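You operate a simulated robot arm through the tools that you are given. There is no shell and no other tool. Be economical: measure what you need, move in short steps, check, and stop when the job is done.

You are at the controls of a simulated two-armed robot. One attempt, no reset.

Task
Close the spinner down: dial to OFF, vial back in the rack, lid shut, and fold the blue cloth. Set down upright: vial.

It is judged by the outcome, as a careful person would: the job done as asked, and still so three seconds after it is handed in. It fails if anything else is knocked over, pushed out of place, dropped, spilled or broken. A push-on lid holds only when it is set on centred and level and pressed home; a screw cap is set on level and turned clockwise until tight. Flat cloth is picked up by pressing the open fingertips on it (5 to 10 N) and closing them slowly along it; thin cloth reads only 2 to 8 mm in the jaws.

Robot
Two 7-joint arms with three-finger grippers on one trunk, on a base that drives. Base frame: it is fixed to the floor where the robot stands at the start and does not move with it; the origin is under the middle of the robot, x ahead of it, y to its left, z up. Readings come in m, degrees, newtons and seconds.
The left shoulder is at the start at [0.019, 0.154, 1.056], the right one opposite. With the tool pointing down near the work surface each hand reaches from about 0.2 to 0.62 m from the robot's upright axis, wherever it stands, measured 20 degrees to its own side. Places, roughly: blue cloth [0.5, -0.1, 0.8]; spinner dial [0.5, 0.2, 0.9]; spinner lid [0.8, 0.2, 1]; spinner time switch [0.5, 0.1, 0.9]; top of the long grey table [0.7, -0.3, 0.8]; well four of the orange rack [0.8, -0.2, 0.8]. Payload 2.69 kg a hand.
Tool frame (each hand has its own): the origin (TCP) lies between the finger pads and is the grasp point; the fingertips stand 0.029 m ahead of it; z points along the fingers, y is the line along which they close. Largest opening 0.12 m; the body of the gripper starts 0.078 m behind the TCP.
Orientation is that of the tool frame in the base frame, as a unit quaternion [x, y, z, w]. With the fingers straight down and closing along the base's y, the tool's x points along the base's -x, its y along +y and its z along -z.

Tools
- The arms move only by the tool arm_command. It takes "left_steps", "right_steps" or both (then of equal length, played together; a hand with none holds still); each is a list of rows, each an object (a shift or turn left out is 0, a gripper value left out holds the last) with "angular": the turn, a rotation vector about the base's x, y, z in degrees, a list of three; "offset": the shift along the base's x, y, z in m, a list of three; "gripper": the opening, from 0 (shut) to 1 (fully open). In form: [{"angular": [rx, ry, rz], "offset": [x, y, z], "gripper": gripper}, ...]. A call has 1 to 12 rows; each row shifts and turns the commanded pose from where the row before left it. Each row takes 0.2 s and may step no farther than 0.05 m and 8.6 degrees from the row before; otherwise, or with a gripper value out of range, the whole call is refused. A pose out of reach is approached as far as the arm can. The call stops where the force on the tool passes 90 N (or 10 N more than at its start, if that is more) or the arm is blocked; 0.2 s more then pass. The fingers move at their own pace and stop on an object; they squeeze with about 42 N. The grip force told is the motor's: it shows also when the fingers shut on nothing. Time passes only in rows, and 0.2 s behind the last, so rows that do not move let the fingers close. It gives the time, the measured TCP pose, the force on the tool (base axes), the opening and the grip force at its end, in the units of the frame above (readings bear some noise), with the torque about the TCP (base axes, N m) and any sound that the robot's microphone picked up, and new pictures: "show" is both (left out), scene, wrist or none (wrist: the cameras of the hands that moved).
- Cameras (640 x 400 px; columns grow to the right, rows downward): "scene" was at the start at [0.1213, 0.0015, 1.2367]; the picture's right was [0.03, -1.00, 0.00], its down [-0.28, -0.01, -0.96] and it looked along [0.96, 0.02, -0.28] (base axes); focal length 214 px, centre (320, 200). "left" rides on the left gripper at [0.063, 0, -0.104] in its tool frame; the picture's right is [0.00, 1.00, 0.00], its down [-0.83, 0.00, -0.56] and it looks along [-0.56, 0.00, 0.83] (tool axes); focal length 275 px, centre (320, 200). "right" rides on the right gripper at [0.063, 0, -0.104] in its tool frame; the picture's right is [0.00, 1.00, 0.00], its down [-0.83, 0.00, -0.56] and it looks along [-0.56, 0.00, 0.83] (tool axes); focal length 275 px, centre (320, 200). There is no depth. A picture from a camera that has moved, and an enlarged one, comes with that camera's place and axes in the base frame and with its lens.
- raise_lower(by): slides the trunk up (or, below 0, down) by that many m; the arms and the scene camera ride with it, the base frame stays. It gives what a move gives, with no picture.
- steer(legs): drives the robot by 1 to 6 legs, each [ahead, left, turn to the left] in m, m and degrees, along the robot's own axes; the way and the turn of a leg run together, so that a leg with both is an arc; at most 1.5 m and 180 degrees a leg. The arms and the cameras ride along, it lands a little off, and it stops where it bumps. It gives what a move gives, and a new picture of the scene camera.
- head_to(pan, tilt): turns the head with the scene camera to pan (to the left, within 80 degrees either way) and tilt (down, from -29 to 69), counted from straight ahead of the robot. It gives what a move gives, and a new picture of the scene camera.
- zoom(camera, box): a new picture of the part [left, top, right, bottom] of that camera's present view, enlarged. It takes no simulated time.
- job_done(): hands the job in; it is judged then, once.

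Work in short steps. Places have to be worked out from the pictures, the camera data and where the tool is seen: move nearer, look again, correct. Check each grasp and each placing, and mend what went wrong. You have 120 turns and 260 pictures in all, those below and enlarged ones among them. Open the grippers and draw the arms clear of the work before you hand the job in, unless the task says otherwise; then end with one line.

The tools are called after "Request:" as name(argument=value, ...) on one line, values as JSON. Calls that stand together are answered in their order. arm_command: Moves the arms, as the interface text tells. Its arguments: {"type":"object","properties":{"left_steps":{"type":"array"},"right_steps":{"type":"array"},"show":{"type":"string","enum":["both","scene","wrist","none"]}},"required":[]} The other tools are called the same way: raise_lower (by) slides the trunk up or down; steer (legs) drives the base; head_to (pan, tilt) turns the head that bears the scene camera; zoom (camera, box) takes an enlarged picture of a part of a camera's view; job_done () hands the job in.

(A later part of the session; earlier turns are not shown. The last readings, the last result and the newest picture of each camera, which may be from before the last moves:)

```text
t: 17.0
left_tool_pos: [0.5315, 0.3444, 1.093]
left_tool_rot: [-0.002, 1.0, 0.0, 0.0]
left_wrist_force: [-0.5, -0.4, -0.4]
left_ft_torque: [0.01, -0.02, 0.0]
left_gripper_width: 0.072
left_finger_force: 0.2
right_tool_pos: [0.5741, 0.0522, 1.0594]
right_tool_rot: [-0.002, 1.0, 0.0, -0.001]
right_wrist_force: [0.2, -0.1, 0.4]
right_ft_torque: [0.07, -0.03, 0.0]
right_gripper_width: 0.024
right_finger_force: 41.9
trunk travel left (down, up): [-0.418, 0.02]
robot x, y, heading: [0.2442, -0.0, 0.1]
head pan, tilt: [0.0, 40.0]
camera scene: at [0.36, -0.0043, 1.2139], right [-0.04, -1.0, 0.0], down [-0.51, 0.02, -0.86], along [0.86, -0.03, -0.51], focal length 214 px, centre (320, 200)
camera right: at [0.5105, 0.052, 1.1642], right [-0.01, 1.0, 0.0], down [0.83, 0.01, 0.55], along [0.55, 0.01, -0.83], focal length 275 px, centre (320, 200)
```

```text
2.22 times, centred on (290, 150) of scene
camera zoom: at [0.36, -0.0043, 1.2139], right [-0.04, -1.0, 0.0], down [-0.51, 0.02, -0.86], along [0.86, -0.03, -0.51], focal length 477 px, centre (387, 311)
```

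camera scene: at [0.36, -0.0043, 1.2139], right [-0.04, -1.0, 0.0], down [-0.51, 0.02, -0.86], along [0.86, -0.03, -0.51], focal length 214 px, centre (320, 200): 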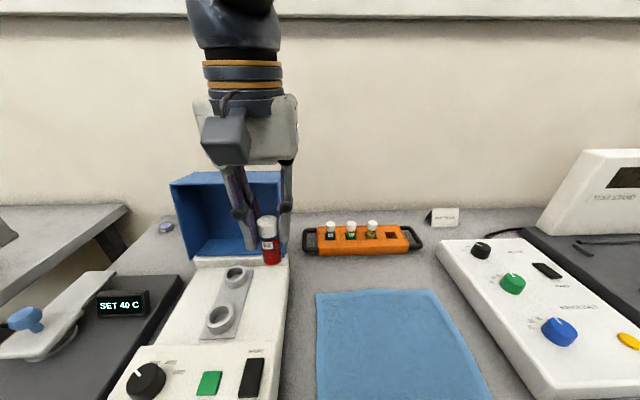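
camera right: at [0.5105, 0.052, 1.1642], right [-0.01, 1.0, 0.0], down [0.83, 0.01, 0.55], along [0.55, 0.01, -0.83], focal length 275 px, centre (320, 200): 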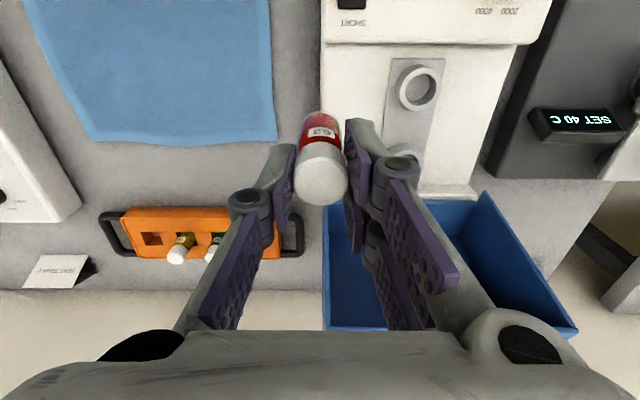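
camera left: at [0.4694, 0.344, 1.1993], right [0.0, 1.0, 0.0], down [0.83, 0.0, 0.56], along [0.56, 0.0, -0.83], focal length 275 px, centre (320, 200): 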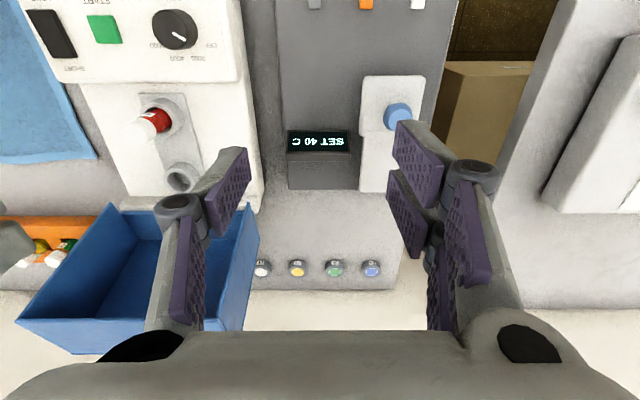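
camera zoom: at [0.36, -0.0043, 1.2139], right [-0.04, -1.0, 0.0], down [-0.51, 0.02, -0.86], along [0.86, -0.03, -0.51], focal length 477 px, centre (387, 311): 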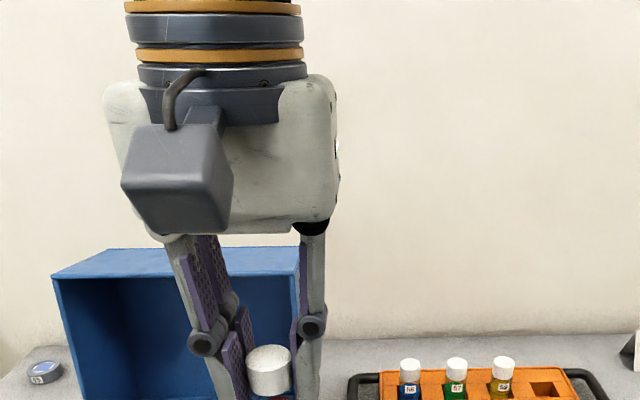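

The vial is held upright. I carry it high over the fourth well while turning the hand 90°, so that the fingers will open away from the neighbouring vials.

Request:
arm_command(right_steps=[{"offset": [0.02, -0.024, 0], "angular": [0, 0, -8]}, {"offset": [0.02, -0.024, 0], "angular": [0, 0, -8]}, {"offset": [0.02, -0.024, 0], "angular": [0, 0, -8]}, {"offset": [0.02, -0.024, 0], "angular": [0, 0, -8]}, {"offset": [0.02, -0.024, 0], "angular": [0, 0, -8]}, {"offset": [0.02, -0.024, 0], "angular": [0, 0, -8]}, {"offset": [0.02, -0.024, 0], "angular": [0, 0, -8]}, {"offset": [0.02, -0.024, 0], "angular": [0, 0, -8]}, {"offset": [0.02, -0.024, 0], "angular": [0, 0, -8]}, {"offset": [0.02, -0.024, 0], "angular": [0, 0, -8]}, {"offset": [0.01, -0.024, 0], "angular": [0, 0, -8]}, {"angular": [0, 0, -2]}])

Request:
zoom(camera="right", box=[200, 50, 440, 230])

Request:
zoom(camera="scene", box=[280, 100, 460, 270])

```text
t: 19.6
left_tool_pos: [0.531, 0.3433, 1.0946]
left_tool_rot: [-0.001, 1.0, 0.0, 0.001]
left_wrist_force: [-0.5, -0.7, -0.1]
left_ft_torque: [-0.02, -0.02, -0.01]
left_gripper_width: 0.072
left_finger_force: 0.1
right_tool_pos: [0.7767, -0.2108, 1.06]
right_tool_rot: [0.706, 0.708, -0.002, 0.001]
right_wrist_force: [0.6, 0.3, -0.1]
right_ft_torque: [0.0, 0.01, -0.03]
right_gripper_width: 0.0237
right_finger_force: 42.4
right hand out of reach, approached as far as the arm can: row 11
trunk travel left (down, up): [-0.418, 0.02]
robot x, y, heading: [0.2413, 0.0027, 0.3]
head pan, tilt: [0.0, 40.0]
camera scene: at [0.3549, 0.0001, 1.1996], right [0.0, -1.0, 0.0], down [-0.64, 0.0, -0.77], along [0.77, 0.0, -0.64], focal length 214 px, centre (320, 200)
camera right: at [0.7762, -0.1461, 1.1635], right [1.0, 0.01, 0.0], down [0.01, -0.83, 0.56], along [0.0, -0.56, -0.83], focal length 275 px, centre (320, 200)
```

scene: 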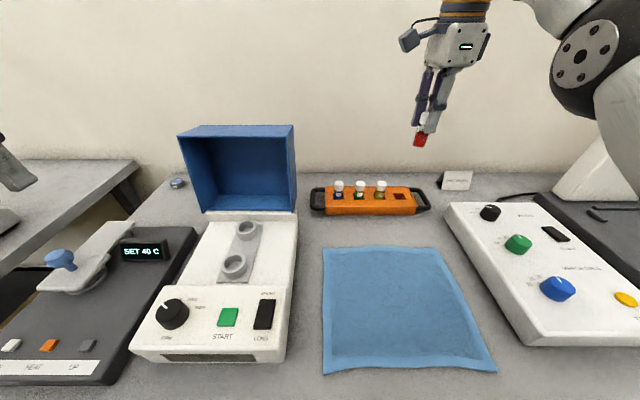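
right: 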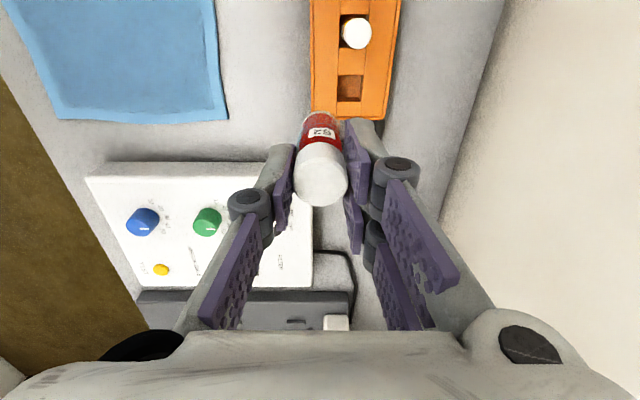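

```text
2.22 times, centred on (320, 140) of right
camera zoom: at [0.7762, -0.1461, 1.1635], right [1.0, 0.01, 0.0], down [0.01, -0.83, 0.56], along [0.0, -0.56, -0.83], focal length 612 px, centre (320, 333)
```

zoom: 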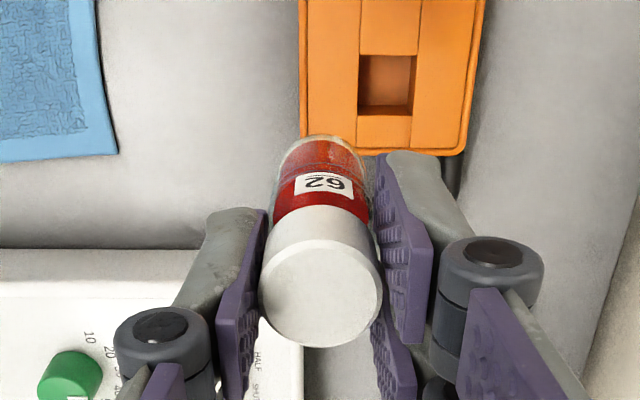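

```text
2.35 times, centred on (370, 185) of scene
camera zoom: at [0.3549, 0.0001, 1.1996], right [0.0, -1.0, 0.0], down [-0.64, 0.0, -0.77], along [0.77, 0.0, -0.64], focal length 505 px, centre (202, 235)
```

zoom: 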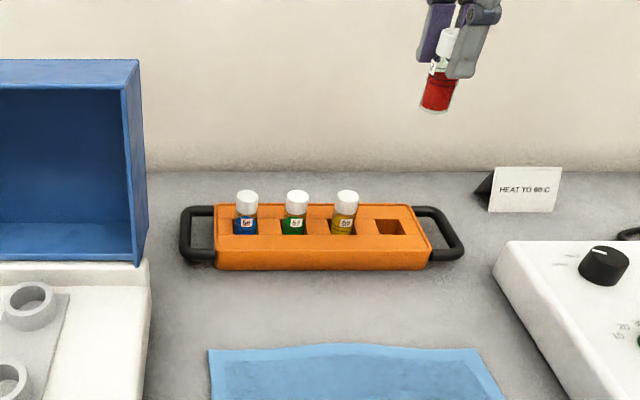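

The well opening is at about (0.808, -0.214, 0.835), which is near the reach limit. I draw the hand back a little and drive 0.06 m closer.

Request:
arm_command(right_steps=[{"offset": [-0.03, 0, 0]}, {"offset": [-0.01, 0, 0]}], show="none")

Request:
steer(legs=[[0.06, 0, 0]])

Request:
zoom(camera="right", box=[200, 0, 440, 180])

```text
t: 20.2
left_tool_pos: [0.5318, 0.3439, 1.094]
left_tool_rot: [-0.001, 1.0, 0.001, 0.0]
left_wrist_force: [0.3, -0.1, -0.1]
left_ft_torque: [0.02, -0.01, 0.01]
left_gripper_width: 0.0719
left_finger_force: 0.0
right_tool_pos: [0.7363, -0.2099, 1.0578]
right_tool_rot: [0.706, 0.708, -0.001, 0.001]
right_wrist_force: [0.2, 0.4, -0.1]
right_ft_torque: [-0.04, 0.03, -0.01]
right_gripper_width: 0.0239
right_finger_force: 41.7
trunk travel left (down, up): [-0.418, 0.02]
robot x, y, heading: [0.2392, 0.0007, 0.1]
head pan, tilt: [0.0, 40.0]
```

```text
t: 21.1
left_tool_pos: [0.5928, 0.3445, 1.0936]
left_tool_rot: [-0.001, 1.0, 0.0, 0.0]
left_wrist_force: [0.0, 0.5, 0.3]
left_ft_torque: [0.0, 0.03, -0.02]
left_gripper_width: 0.072
left_finger_force: 0.1
right_tool_pos: [0.7972, -0.2086, 1.0589]
right_tool_rot: [0.706, 0.709, 0.0, 0.001]
right_wrist_force: [-0.1, -0.4, -0.5]
right_ft_torque: [0.02, 0.05, 0.01]
right_gripper_width: 0.024
right_finger_force: 41.8
trunk travel left (down, up): [-0.418, 0.02]
robot x, y, heading: [0.3037, -0.0014, -0.0]
head pan, tilt: [0.0, 40.0]
camera scene: at [0.4172, 0.0, 1.1995], right [0.0, -1.0, 0.0], down [-0.64, 0.0, -0.77], along [0.77, 0.0, -0.64], focal length 214 px, centre (320, 200)
```

scene: 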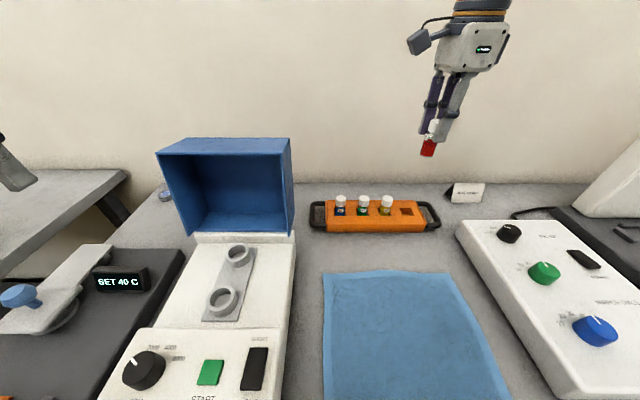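

```text
2.22 times, centred on (320, 90) of right
camera zoom: at [0.7965, -0.1466, 1.1637], right [1.0, 0.01, 0.0], down [0.01, -0.83, 0.56], along [0.0, -0.56, -0.83], focal length 612 px, centre (320, 444)
```

zoom: 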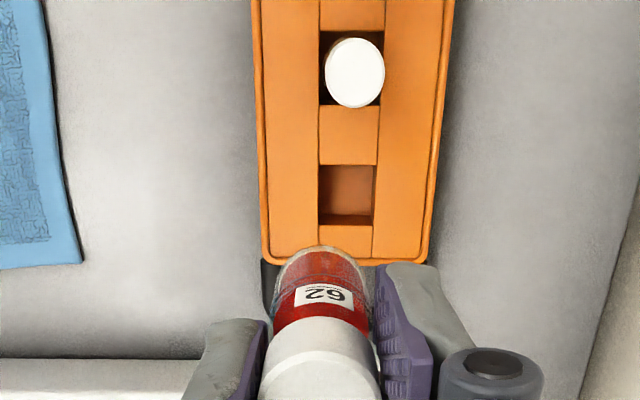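

Hand is at (0.797, -0.209) and the well at (0.809, -0.215). I align and lower until the vial hovers just above the rack.

Request:
arm_command(right_steps=[{"offset": [0.012, -0.006, -0.03]}, {"offset": [0, 0, -0.03]}, {"offset": [0, 0, -0.03]}, {"offset": [0, 0, -0.02]}])

Request:
zoom(camera="right", box=[220, 30, 420, 200])

Request:
zoom(camera="scene", box=[360, 120, 480, 250])

```text
t: 22.1
left_tool_pos: [0.5919, 0.3442, 1.0939]
left_tool_rot: [-0.001, 1.0, 0.0, -0.001]
left_wrist_force: [0.6, -0.1, 0.2]
left_ft_torque: [-0.01, 0.03, -0.01]
left_gripper_width: 0.0721
left_finger_force: 0.1
right_tool_pos: [0.8079, -0.2168, 0.9505]
right_tool_rot: [0.706, 0.708, 0.0, 0.001]
right_wrist_force: [-0.9, -0.4, 0.3]
right_ft_torque: [-0.03, 0.0, 0.02]
right_gripper_width: 0.0242
right_finger_force: 41.9
trunk travel left (down, up): [-0.418, 0.02]
robot x, y, heading: [0.3036, 0.0004, 0.1]
head pan, tilt: [0.0, 40.0]
camera scene: at [0.4163, 0.0001, 1.1995], right [0.0, -1.0, 0.0], down [-0.64, 0.0, -0.77], along [0.77, 0.0, -0.64], focal length 214 px, centre (320, 200)
camera right: at [0.8076, -0.1531, 1.0546], right [1.0, 0.01, 0.0], down [0.01, -0.83, 0.56], along [0.01, -0.56, -0.83], focal length 275 px, centre (320, 200)
```

scene: 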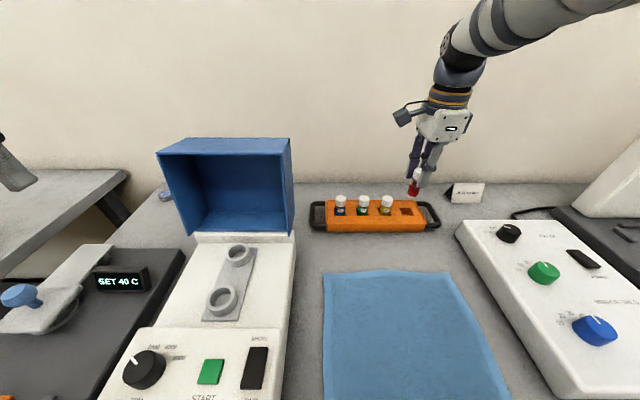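
right: 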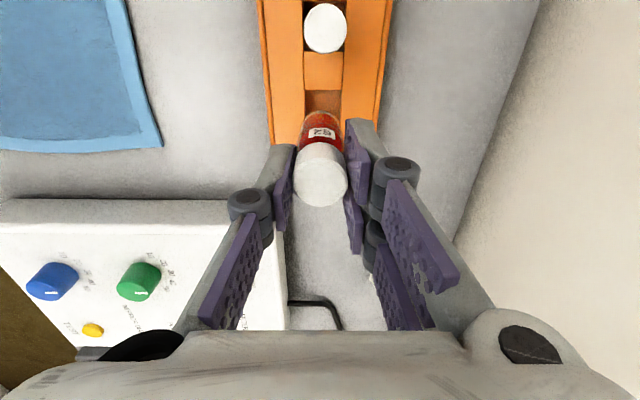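

```text
2.35 times, centred on (320, 115) of right
camera zoom: at [0.8076, -0.1531, 1.0546], right [1.0, 0.01, 0.0], down [0.01, -0.83, 0.56], along [0.01, -0.56, -0.83], focal length 648 px, centre (320, 400)
```

zoom: 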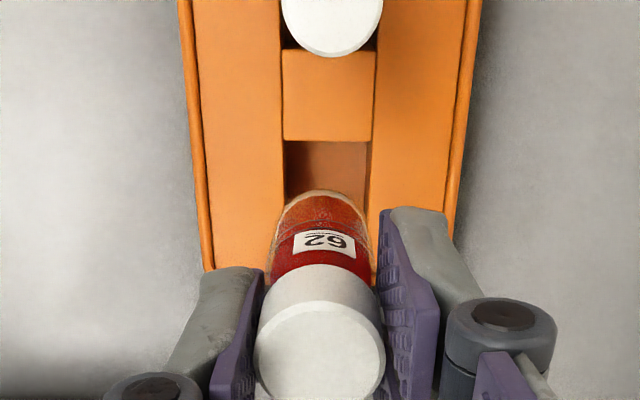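

```text
3.08 times, centred on (420, 185) of scene
camera zoom: at [0.4163, 0.0001, 1.1995], right [0.0, -1.0, 0.0], down [-0.64, 0.0, -0.77], along [0.77, 0.0, -0.64], focal length 660 px, centre (12, 246)
```

zoom: 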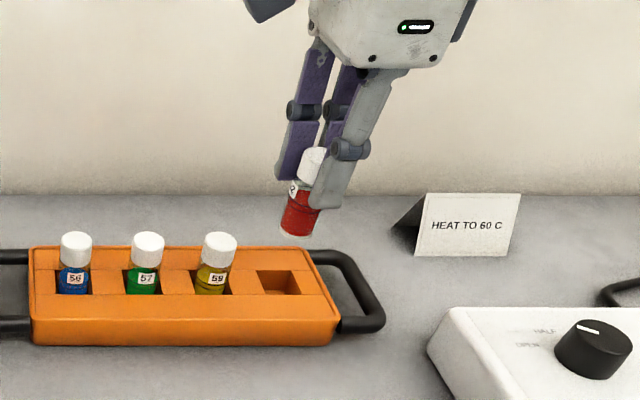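

The vial sits about 2 mm short of the well centre in x. I correct and lower in small steps, watching the force.

Request:
arm_command(right_steps=[{"offset": [0.0025, 0.001, -0.01]}, {"offset": [0, 0, -0.01]}, {"offset": [0, 0, -0.01]}, {"offset": [0, 0, -0.005]}])

Request:
zoom(camera="right", box=[220, 30, 420, 200])

Request:
zoom(camera="scene", box=[360, 120, 480, 250])

```text
t: 23.1
left_tool_pos: [0.5913, 0.345, 1.0942]
left_tool_rot: [-0.001, 1.0, -0.001, 0.0]
left_wrist_force: [0.4, 0.0, -0.1]
left_ft_torque: [0.03, -0.03, -0.01]
left_gripper_width: 0.0721
left_finger_force: 0.0
right_tool_pos: [0.8102, -0.2143, 0.9145]
right_tool_rot: [0.706, 0.708, 0.001, 0.001]
right_wrist_force: [-1.0, -0.3, -0.1]
right_ft_torque: [0.0, -0.03, 0.03]
right_gripper_width: 0.0239
right_finger_force: 41.6
trunk travel left (down, up): [-0.418, 0.02]
robot x, y, heading: [0.303, 0.0006, 0.4]
head pan, tilt: [0.0, 40.0]
camera scene: at [0.4163, 0.0, 1.1995], right [0.0, -1.0, 0.0], down [-0.64, 0.0, -0.77], along [0.77, 0.0, -0.64], focal length 214 px, centre (320, 200)
camera right: at [0.8098, -0.1519, 1.0189], right [1.0, 0.01, 0.0], down [0.01, -0.83, 0.56], along [0.01, -0.56, -0.83], focal length 275 px, centre (320, 200)
```

scene: 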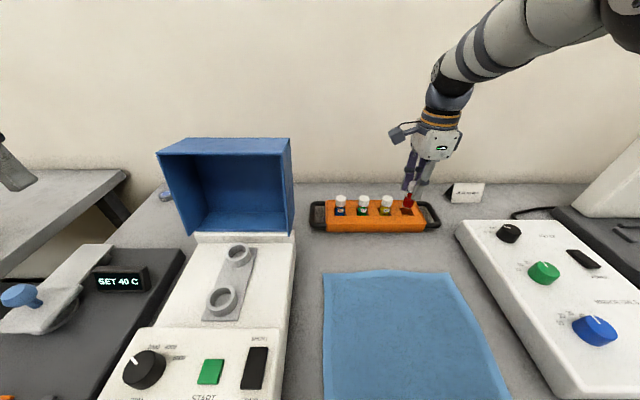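
right: 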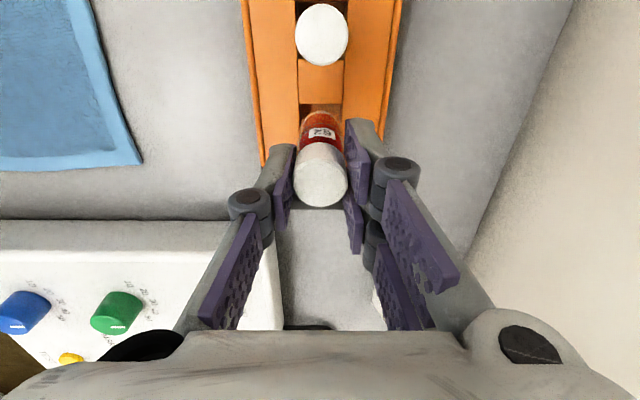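

```text
2.35 times, centred on (320, 115) of right
camera zoom: at [0.8098, -0.1519, 1.0189], right [1.0, 0.01, 0.0], down [0.01, -0.83, 0.56], along [0.01, -0.56, -0.83], focal length 648 px, centre (320, 400)
```

zoom: 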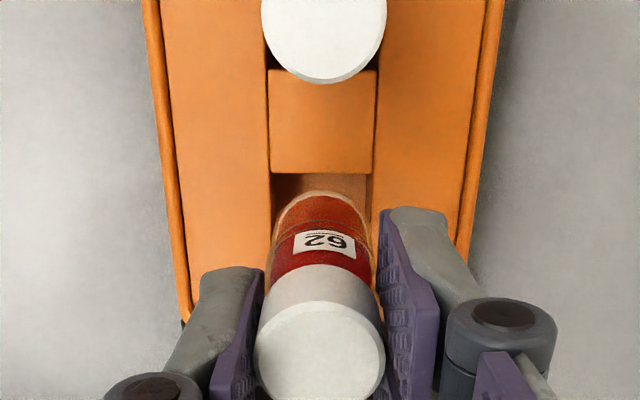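

```text
3.08 times, centred on (420, 185) of scene
camera zoom: at [0.4163, 0.0, 1.1995], right [0.0, -1.0, 0.0], down [-0.64, 0.0, -0.77], along [0.77, 0.0, -0.64], focal length 660 px, centre (12, 246)
```

zoom: 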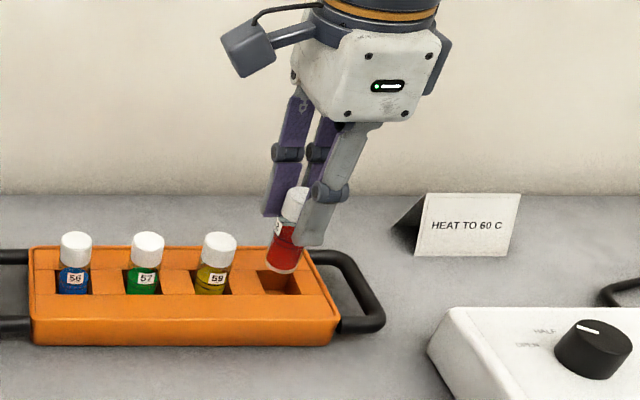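

Alignment looks centred in both directions. I lower into the well.

Request:
arm_command(right_steps=[{"offset": [0, 0, -0.007]}, {"offset": [0, 0, -0.007]}, {"offset": [0, 0, -0.007]}, {"offset": [0, 0, -0.006]}])

Request:
zoom(camera="scene", box=[360, 120, 480, 250])

```text
t: 24.1
left_tool_pos: [0.5894, 0.3457, 1.0964]
left_tool_rot: [-0.001, 1.0, 0.0, 0.004]
left_wrist_force: [-0.3, 0.8, -0.2]
left_ft_torque: [0.05, 0.01, -0.01]
left_gripper_width: 0.0721
left_finger_force: 0.0
right_tool_pos: [0.8102, -0.2136, 0.8948]
right_tool_rot: [0.706, 0.709, 0.004, 0.006]
right_wrist_force: [-1.0, -1.0, 33.3]
right_ft_torque: [0.45, 0.13, 0.03]
right_gripper_width: 0.0242
right_finger_force: 42.2
trunk travel left (down, up): [-0.418, 0.02]
robot x, y, heading: [0.3048, 0.003, 0.4]
head pan, tilt: [0.0, 40.0]
camera scene: at [0.4131, 0.0009, 1.2007], right [0.0, -1.0, 0.0], down [-0.64, 0.0, -0.77], along [0.77, 0.0, -0.64], focal length 214 px, centre (320, 200)
camera right: at [0.8086, -0.1506, 0.9985], right [1.0, 0.01, 0.01], down [0.0, -0.83, 0.56], along [0.02, -0.56, -0.83], focal length 275 px, centre (320, 200)
```

scene: 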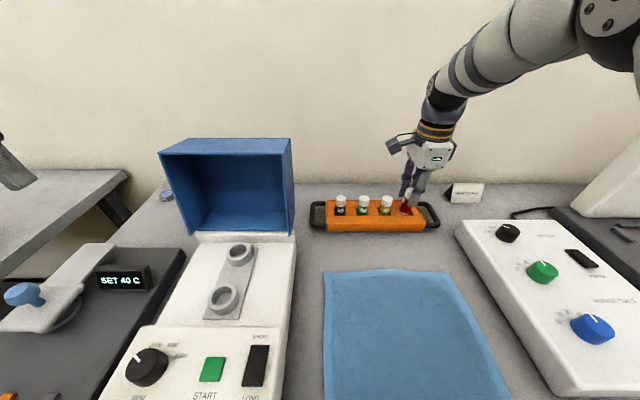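
right: 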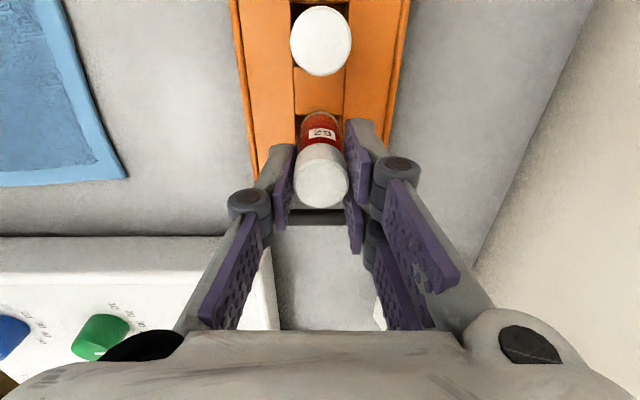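

```text
3.08 times, centred on (420, 185) of scene
camera zoom: at [0.4131, 0.0009, 1.2007], right [0.0, -1.0, 0.0], down [-0.64, 0.0, -0.77], along [0.77, 0.0, -0.64], focal length 660 px, centre (12, 246)
```

zoom: 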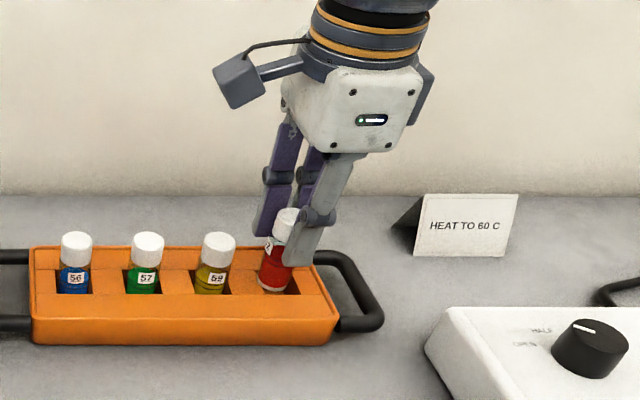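

A force of 33 N with the cap about 17 mm above its neighbours means the vial is catching an edge. I raise it slightly and look closely.

Request:
arm_command(right_steps=[{"offset": [0, 0, 0.006]}, {"offset": [0, 0, 0.006]}], show="none")

Request:
zoom(camera="right", box=[270, 70, 370, 150])

Request:
zoom(camera="scene", box=[390, 180, 430, 220])

```text
t: 24.7
left_tool_pos: [0.5927, 0.3437, 1.0937]
left_tool_rot: [-0.002, 1.0, 0.0, -0.002]
left_wrist_force: [-0.2, -0.6, -0.4]
left_ft_torque: [0.02, -0.01, 0.02]
left_gripper_width: 0.0719
left_finger_force: 0.0
right_tool_pos: [0.8104, -0.2141, 0.8954]
right_tool_rot: [0.706, 0.708, -0.003, -0.002]
right_wrist_force: [-0.5, -0.8, -0.5]
right_ft_torque: [0.01, 0.0, -0.01]
right_gripper_width: 0.0241
right_finger_force: 42.1
trunk travel left (down, up): [-0.418, 0.02]
robot x, y, heading: [0.3071, 0.0034, 0.2]
head pan, tilt: [0.0, 40.0]
```

```text
5.00 times, centred on (320, 110) of right
camera zoom: at [0.8104, -0.1516, 0.9996], right [1.0, 0.01, -0.01], down [0.01, -0.83, 0.56], along [0.0, -0.56, -0.83], focal length 1376 px, centre (320, 650)
```

zoom: 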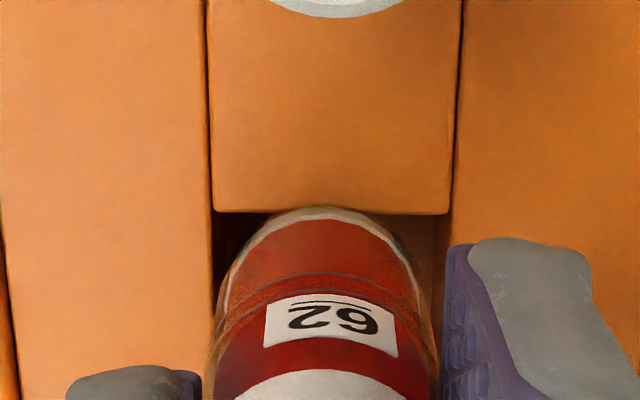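

```text
10.00 times, centred on (410, 200) of scene
camera zoom: at [0.4171, -0.0001, 1.1988], right [0.0, -1.0, 0.0], down [-0.64, 0.0, -0.77], along [0.77, 0.0, -0.64], focal length 2145 px, centre (-580, 200)
```

zoom: 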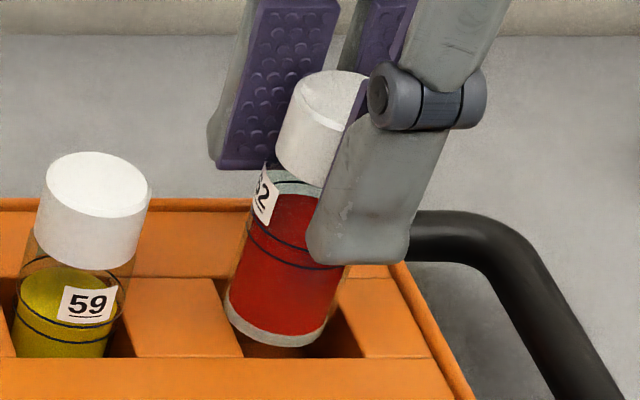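

The vial's bottom rim sits on the left edge of the well (the +y side). I raise it 8 mm, shift 3.5 mm to -y and lower again gently.

Request:
arm_command(right_steps=[{"offset": [0, 0, 0.008]}, {"offset": [0.0005, -0.0035, 0]}, {"offset": [0, 0, -0.006]}, {"offset": [0, 0, -0.006]}], show="none")

Request:
zoom(camera="right", box=[270, 70, 370, 150])

Request:
zoom(camera="scene", box=[390, 180, 430, 220])

```text
t: 25.7
left_tool_pos: [0.5922, 0.3445, 1.0937]
left_tool_rot: [-0.002, 1.0, 0.0, 0.0]
left_wrist_force: [0.1, 0.0, -0.6]
left_ft_torque: [0.01, 0.03, -0.01]
left_gripper_width: 0.0719
left_finger_force: 0.0
right_tool_pos: [0.8103, -0.2168, 0.8958]
right_tool_rot: [0.705, 0.709, -0.001, 0.001]
right_wrist_force: [0.2, -0.4, 0.3]
right_ft_torque: [-0.01, -0.01, 0.0]
right_gripper_width: 0.0237
right_finger_force: 42.1
trunk travel left (down, up): [-0.418, 0.02]
robot x, y, heading: [0.3046, -0.0029, 0.1]
head pan, tilt: [0.0, 40.0]
```

```text
5.00 times, centred on (320, 110) of right
camera zoom: at [0.8103, -0.1547, 0.9999], right [1.0, 0.01, 0.0], down [0.01, -0.83, 0.56], along [0.01, -0.56, -0.83], focal length 1376 px, centre (320, 650)
```

zoom: 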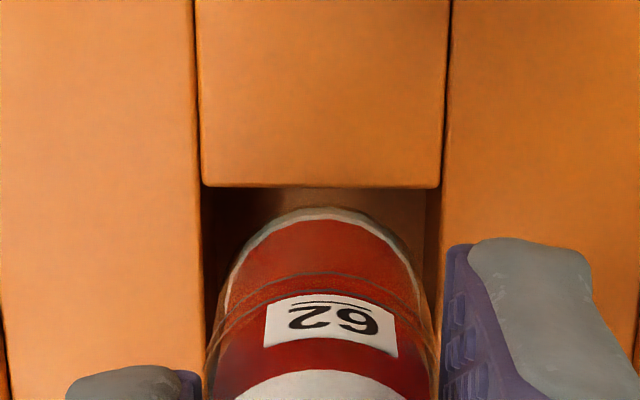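

```text
10.00 times, centred on (410, 200) of scene
camera zoom: at [0.4164, 0.0, 1.1995], right [0.0, -1.0, 0.0], down [-0.64, 0.0, -0.77], along [0.77, 0.0, -0.64], focal length 2145 px, centre (-580, 200)
```

zoom: 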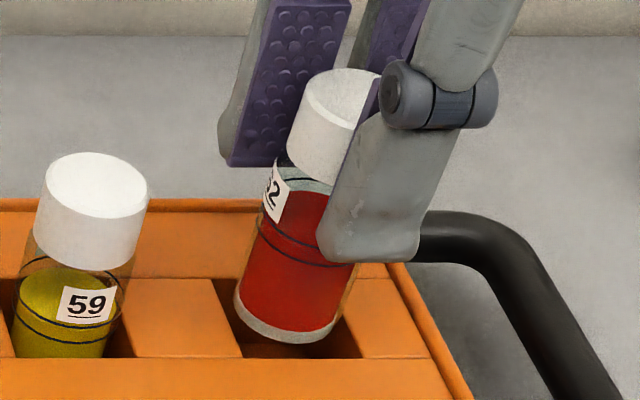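

Now there is a clear gap on the far side and it is centred sideways. I lower again.

Request:
arm_command(right_steps=[{"offset": [0, 0, -0.005]}, {"offset": [0, 0, -0.005]}, {"offset": [0, 0, -0.004]}], show="none")

Request:
zoom(camera="scene", box=[390, 180, 430, 220])

```text
t: 26.5
left_tool_pos: [0.592, 0.3441, 1.0934]
left_tool_rot: [-0.001, 1.0, 0.0, 0.001]
left_wrist_force: [1.6, 0.6, 0.4]
left_ft_torque: [-0.02, 0.0, -0.04]
left_gripper_width: 0.072
left_finger_force: 0.1
right_tool_pos: [0.8106, -0.2171, 0.8816]
right_tool_rot: [0.706, 0.708, -0.002, 0.001]
right_wrist_force: [-0.9, -0.3, -0.2]
right_ft_torque: [0.01, 0.02, 0.01]
right_gripper_width: 0.0242
right_finger_force: 41.9
trunk travel left (down, up): [-0.418, 0.02]
robot x, y, heading: [0.3033, 0.0001, 0.3]
head pan, tilt: [0.0, 40.0]
```

```text
10.00 times, centred on (410, 200) of scene
camera zoom: at [0.4164, 0.0, 1.1995], right [0.0, -1.0, 0.0], down [-0.64, 0.0, -0.77], along [0.77, 0.0, -0.64], focal length 2145 px, centre (-580, 200)
```

zoom: 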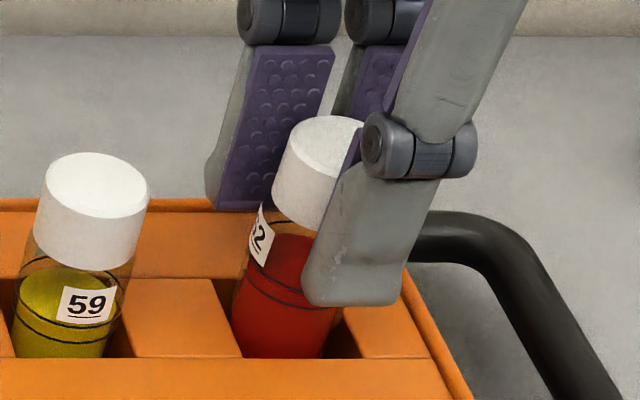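

It has entered the well. About 10 mm more to the bottom.

Request:
arm_command(right_steps=[{"offset": [0, 0, -0.004]}, {"offset": [0, 0, -0.003]}, {"offset": [0, 0, -0.002]}, {"offset": [0, 0, -0.001]}], show="none")

Request:
zoom(camera="scene", box=[390, 180, 430, 220])

```text
t: 27.5
left_tool_pos: [0.5915, 0.3444, 1.0942]
left_tool_rot: [-0.002, 1.0, 0.0, 0.0]
left_wrist_force: [0.4, 0.5, 1.0]
left_ft_torque: [-0.02, -0.01, -0.06]
left_gripper_width: 0.072
left_finger_force: 0.0
right_tool_pos: [0.8122, -0.2198, 0.8718]
right_tool_rot: [0.705, 0.709, -0.001, 0.001]
right_wrist_force: [0.0, -0.2, -1.1]
right_ft_torque: [0.01, 0.03, 0.0]
right_gripper_width: 0.0241
right_finger_force: 42.0
trunk travel left (down, up): [-0.418, 0.02]
robot x, y, heading: [0.3004, 0.0005, 0.2]
head pan, tilt: [0.0, 40.0]
```

```text
10.00 times, centred on (410, 200) of scene
camera zoom: at [0.4163, 0.0, 1.1995], right [0.0, -1.0, 0.0], down [-0.64, 0.0, -0.77], along [0.77, 0.0, -0.64], focal length 2145 px, centre (-580, 200)
```

zoom: 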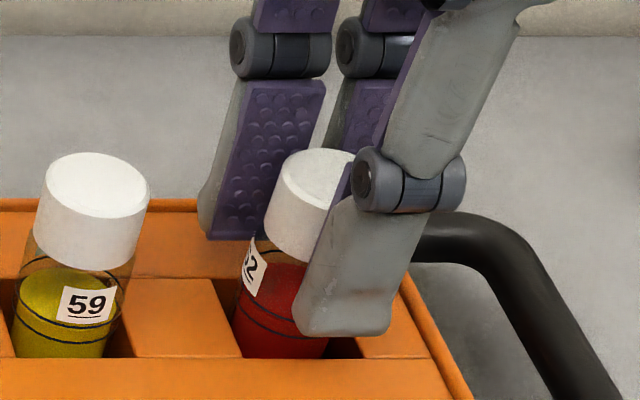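

Request:
arm_command(right_steps=[{"offset": [0, 0, -0.002]}, {"offset": [0, 0, -0.001]}, {"offset": [0, 0, -0.001]}], show="none")

Request:
zoom(camera="scene", box=[390, 180, 430, 220])

```text
t: 28.3
left_tool_pos: [0.5904, 0.3443, 1.0943]
left_tool_rot: [-0.002, 1.0, 0.0, 0.002]
left_wrist_force: [0.3, -0.3, 1.2]
left_ft_torque: [0.01, 0.02, 0.01]
left_gripper_width: 0.072
left_finger_force: 0.0
right_tool_pos: [0.8104, -0.2171, 0.8697]
right_tool_rot: [0.706, 0.708, 0.001, 0.003]
right_wrist_force: [0.7, -1.7, 17.8]
right_ft_torque: [-0.14, 0.13, 0.01]
right_gripper_width: 0.024
right_finger_force: 42.4
trunk travel left (down, up): [-0.418, 0.02]
robot x, y, heading: [0.2981, 0.0011, 0.2]
head pan, tilt: [0.0, 40.0]
```

```text
10.00 times, centred on (410, 200) of scene
camera zoom: at [0.4148, 0.0004, 1.2], right [0.0, -1.0, 0.0], down [-0.64, 0.0, -0.77], along [0.77, 0.0, -0.64], focal length 2145 px, centre (-580, 200)
```

zoom: 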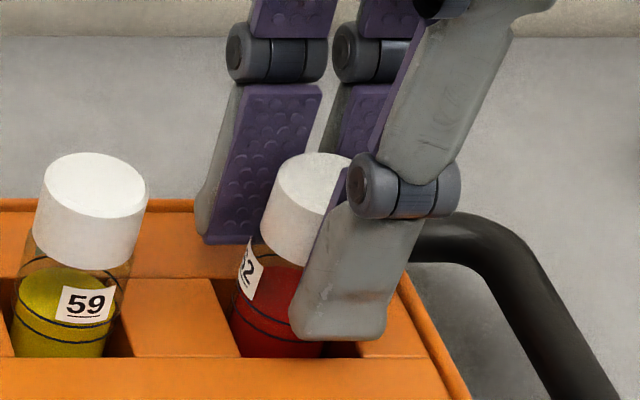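

The vial has touched bottom (18 N, cap level with its neighbour). I ease off, open modestly and rise.

Request:
arm_command(right_steps=[{"offset": [0, 0, 0.0015]}, {"gripper": 0.26}, {"gripper": 0.34}, {"gripper": 0.4}, {"offset": [0, 0, 0.02]}, {"offset": [0, 0, 0.03]}, {"offset": [0, 0, 0.05]}, {"offset": [-0.02, 0, 0.04]}])

Request:
zoom(camera="scene", box=[300, 180, 450, 240])

```text
t: 30.1
left_tool_pos: [0.5913, 0.3444, 1.0951]
left_tool_rot: [-0.001, 1.0, -0.001, 0.001]
left_wrist_force: [-0.3, -0.9, 0.3]
left_ft_torque: [0.0, -0.02, 0.02]
left_gripper_width: 0.0722
left_finger_force: 0.1
right_tool_pos: [0.7897, -0.2159, 1.01]
right_tool_rot: [0.706, 0.708, 0.0, 0.002]
right_wrist_force: [0.2, -0.8, 0.0]
right_ft_torque: [-0.01, -0.02, -0.01]
right_gripper_width: 0.0479
right_finger_force: 0.1
trunk travel left (down, up): [-0.418, 0.02]
robot x, y, heading: [0.3048, -0.0002, 0.2]
head pan, tilt: [0.0, 40.0]
camera scene: at [0.4152, 0.0002, 1.1998], right [0.0, -1.0, 0.0], down [-0.64, 0.0, -0.77], along [0.77, 0.0, -0.64], focal length 214 px, centre (320, 200)
camera right: at [0.7889, -0.1536, 1.1144], right [1.0, 0.01, 0.0], down [0.01, -0.83, 0.56], along [0.01, -0.56, -0.83], focal length 275 px, centre (320, 200)
```

scene: 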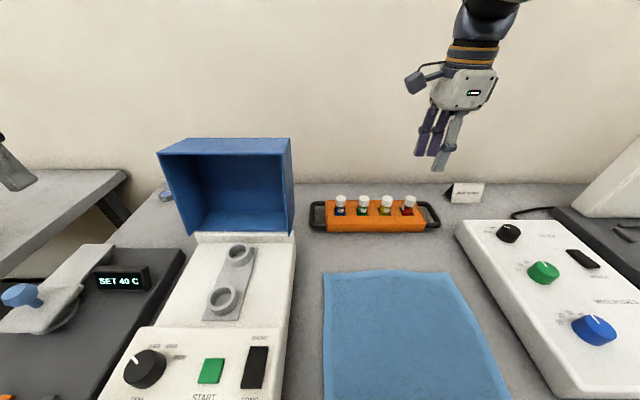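
right: 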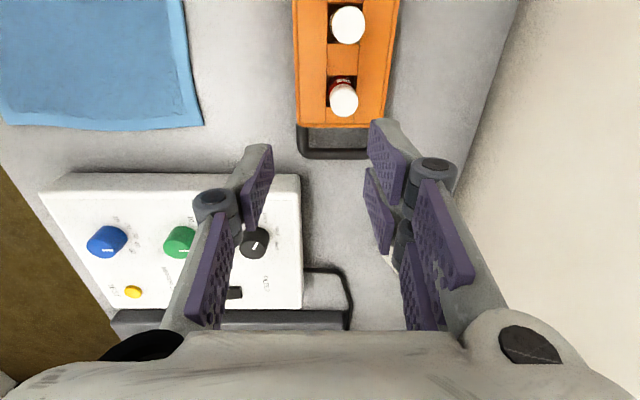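

```text
4.27 times, centred on (375, 210) of scene
camera zoom: at [0.4152, 0.0002, 1.1998], right [0.0, -1.0, 0.0], down [-0.64, 0.0, -0.77], along [0.77, 0.0, -0.64], focal length 915 px, centre (85, 157)
```

zoom: 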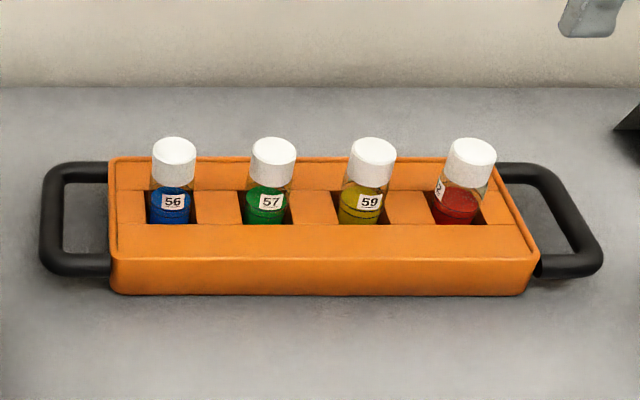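

The vial is upright in well four, level with its neighbours. Next is the lid, so I enlarge it.

Request:
zoom(camera="scene", box=[130, 110, 330, 310])

Request:
zoom(camera="left", box=[0, 0, 640, 400])

```text
2.00 times, centred on (230, 210) of scene
camera zoom: at [0.4152, 0.0002, 1.1998], right [0.0, -1.0, 0.0], down [-0.64, 0.0, -0.77], along [0.77, 0.0, -0.64], focal length 429 px, centre (500, 180)
```

zoom: 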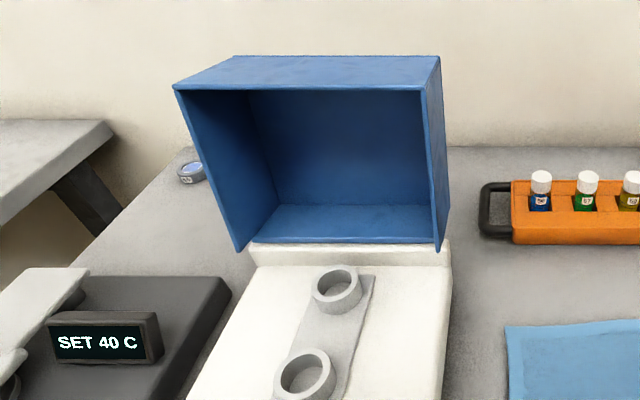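

```text
1.00 times, centred on (320, 200) of left (not enlarged: the box is as wide or as high as the picture)
camera zoom: at [0.5276, 0.3448, 1.1999], right [0.0, 1.0, 0.0], down [0.83, 0.0, 0.56], along [0.56, 0.0, -0.83], focal length 275 px, centre (320, 200)
```

zoom: 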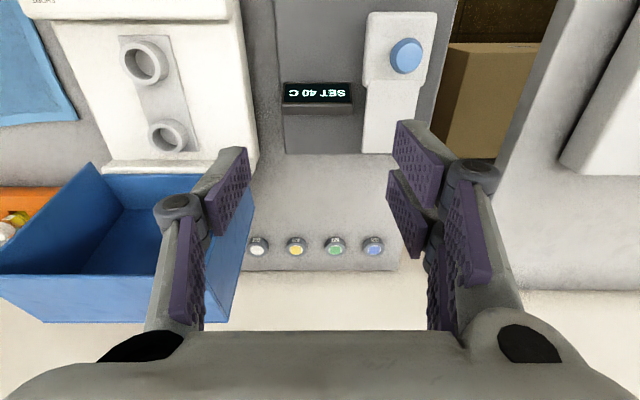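

Estimated lid geometry: hinge near (0.69, 0.88), opening leaning back with its top front edge at (0.73, 1.035), back top corner near x 0.805, y from 0.06 to 0.25. I'll hook its back with the closed left fingers from above, so I raise the trunk slightly and bring the left hand over, staying high.

Request:
raise_lower(by=0.02)

Request:
arm_command(left_steps=[{"offset": [0, -0.03, 0.01], "gripper": 0}, {"offset": [0.02, -0.04, 0.01]}, {"offset": [0.03, -0.04, 0]}, {"offset": [0.03, -0.03, 0]}, {"offset": [0.03, -0.02, 0]}, {"offset": [0.03, -0.02, 0]}])

```text
t: 30.8
left_tool_pos: [0.5932, 0.3437, 1.1137]
left_tool_rot: [-0.002, 1.0, 0.0, 0.0]
left_wrist_force: [-0.5, -0.4, -0.1]
left_ft_torque: [0.04, 0.08, 0.02]
left_gripper_width: 0.0721
left_finger_force: 0.1
right_tool_pos: [0.7915, -0.2174, 1.0281]
right_tool_rot: [0.704, 0.71, -0.001, 0.001]
right_wrist_force: [0.2, 0.5, -1.4]
right_ft_torque: [-0.01, 0.05, 0.01]
right_gripper_width: 0.0479
right_finger_force: 0.0
trunk travel left (down, up): [-0.438, 0.0]
robot x, y, heading: [0.3061, 0.0038, 0.3]
head pan, tilt: [0.0, 40.0]
```

```text
t: 32.2
left_tool_pos: [0.7294, 0.1616, 1.1323]
left_tool_rot: [-0.001, 1.0, 0.0, 0.0]
left_wrist_force: [0.0, -0.6, 0.6]
left_ft_torque: [0.0, 0.01, 0.01]
left_gripper_width: 0.0001
left_finger_force: 28.6
right_tool_pos: [0.7923, -0.2183, 1.0291]
right_tool_rot: [0.705, 0.709, 0.0, -0.001]
right_wrist_force: [-0.6, -0.8, 0.0]
right_ft_torque: [0.0, 0.0, -0.01]
right_gripper_width: 0.0481
right_finger_force: 0.0
trunk travel left (down, up): [-0.438, 0.0]
robot x, y, heading: [0.302, 0.0033, 0.1]
head pan, tilt: [0.0, 40.0]
camera scene: at [0.3913, -0.0007, 1.2192], right [0.0, -1.0, 0.0], down [-0.64, 0.0, -0.77], along [0.77, 0.0, -0.64], focal length 214 px, centre (320, 200)
camera left: at [0.6673, 0.1618, 1.2372], right [0.0, 1.0, 0.0], down [0.83, 0.0, 0.56], along [0.56, 0.0, -0.83], focal length 275 px, centre (320, 200)
```

scene: 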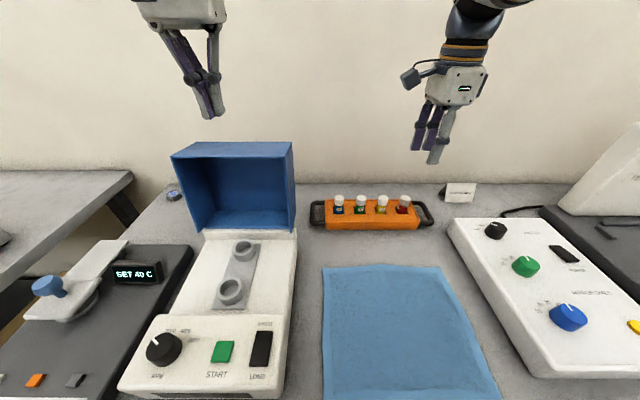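
left: 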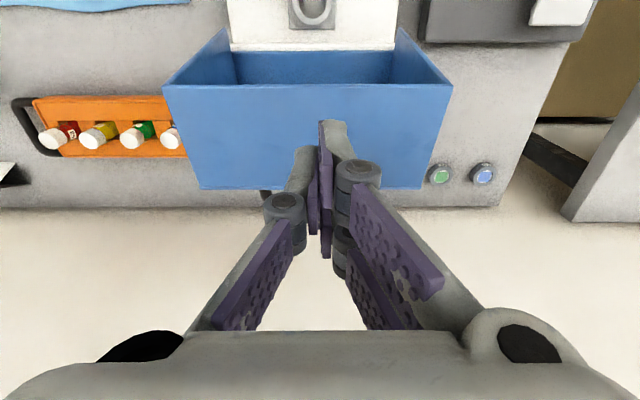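

The lid's back top edge is at x≈0.795, z≈1.03. I move the fingers forward past it and check reach.

Request:
arm_command(left_steps=[{"offset": [0.04, 0, -0.01]}, {"offset": [0.04, 0, -0.015]}, {"offset": [0.035, 0, 0]}, {}])

```text
t: 33.2
left_tool_pos: [0.8078, 0.1651, 1.0974]
left_tool_rot: [-0.001, 1.0, 0.0, 0.001]
left_wrist_force: [0.1, -1.2, 0.3]
left_ft_torque: [0.02, -0.02, 0.01]
left_gripper_width: 0.0003
left_finger_force: 28.3
left hand out of reach, approached as far as the arm can: row 2, 3
right_tool_pos: [0.7908, -0.2185, 1.03]
right_tool_rot: [0.706, 0.708, 0.0, 0.001]
right_wrist_force: [0.8, -0.3, -0.7]
right_ft_torque: [0.0, 0.05, 0.01]
right_gripper_width: 0.0481
right_finger_force: 0.0
trunk travel left (down, up): [-0.438, 0.0]
robot x, y, heading: [0.3034, 0.003, 0.2]
head pan, tilt: [0.0, 40.0]
camera scene: at [0.3908, -0.0002, 1.2193], right [0.0, -1.0, 0.0], down [-0.64, 0.0, -0.77], along [0.77, 0.0, -0.64], focal length 214 px, centre (320, 200)
camera left: at [0.7441, 0.1659, 1.203], right [0.0, 1.0, 0.0], down [0.83, 0.0, 0.56], along [0.56, 0.0, -0.83], focal length 275 px, centre (320, 200)
```

scene: 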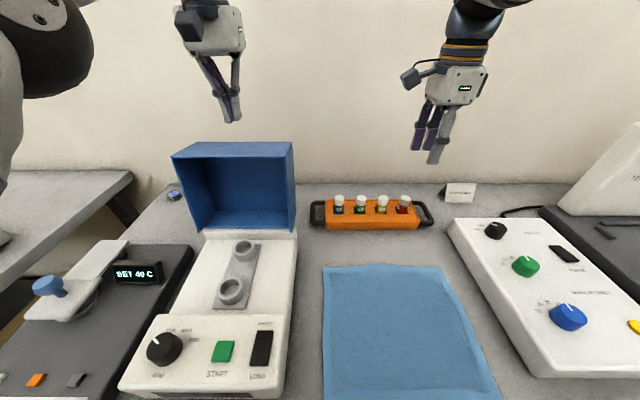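
left: 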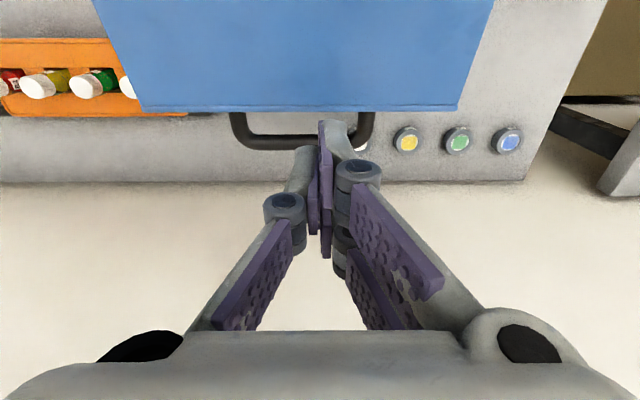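

There is a black U-handle on the lid's outer face, which would give a controlled close. To reach it I need to be nearer, so I check clearance between the robot and the table edge by looking down.

Request:
head_to(pan=0, tilt=69)

Request:
zoom(camera="left", box=[200, 60, 400, 185])

```text
t: 34.1
left_tool_pos: [0.8064, 0.1664, 1.0979]
left_tool_rot: [-0.002, 1.0, 0.0, 0.001]
left_wrist_force: [0.6, 0.4, -1.3]
left_ft_torque: [-0.05, 0.03, -0.03]
left_gripper_width: 0.0
left_finger_force: 27.8
right_tool_pos: [0.7914, -0.2182, 1.0288]
right_tool_rot: [0.705, 0.709, 0.001, 0.0]
right_wrist_force: [0.1, 0.3, 0.3]
right_ft_torque: [-0.03, 0.01, 0.05]
right_gripper_width: 0.0477
right_finger_force: 0.0
trunk travel left (down, up): [-0.438, 0.0]
robot x, y, heading: [0.3039, -0.0012, 0.4]
head pan, tilt: [0.0, 68.8]
camera scene: at [0.3614, -0.0001, 1.1833], right [0.0, -1.0, 0.0], down [-0.93, 0.0, -0.36], along [0.36, 0.0, -0.93], focal length 214 px, centre (320, 200)
```

scene: 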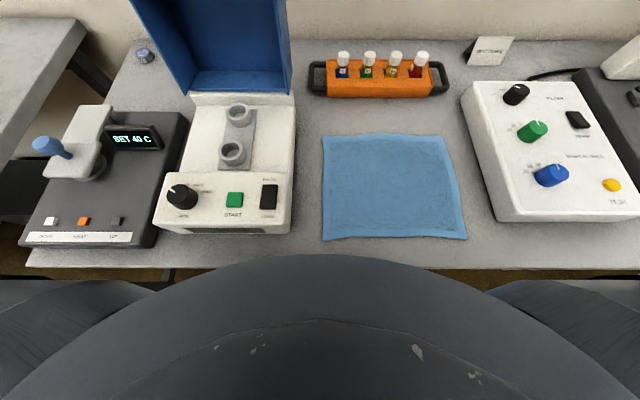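

```text
3.20 times, centred on (300, 122) of left
camera zoom: at [0.7437, 0.1662, 1.2035], right [0.0, 1.0, 0.0], down [0.83, 0.0, 0.56], along [0.56, 0.0, -0.83], focal length 881 px, centre (384, 448)
```

zoom: 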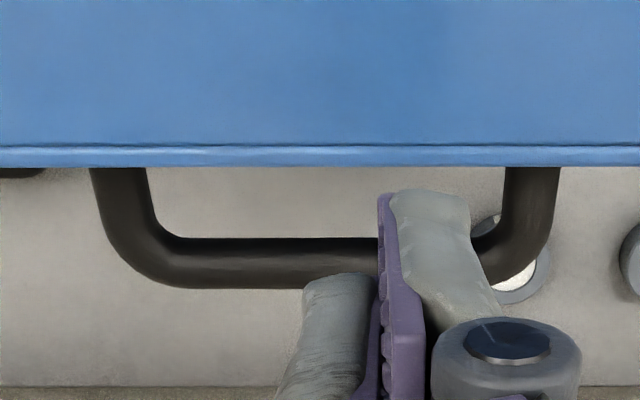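

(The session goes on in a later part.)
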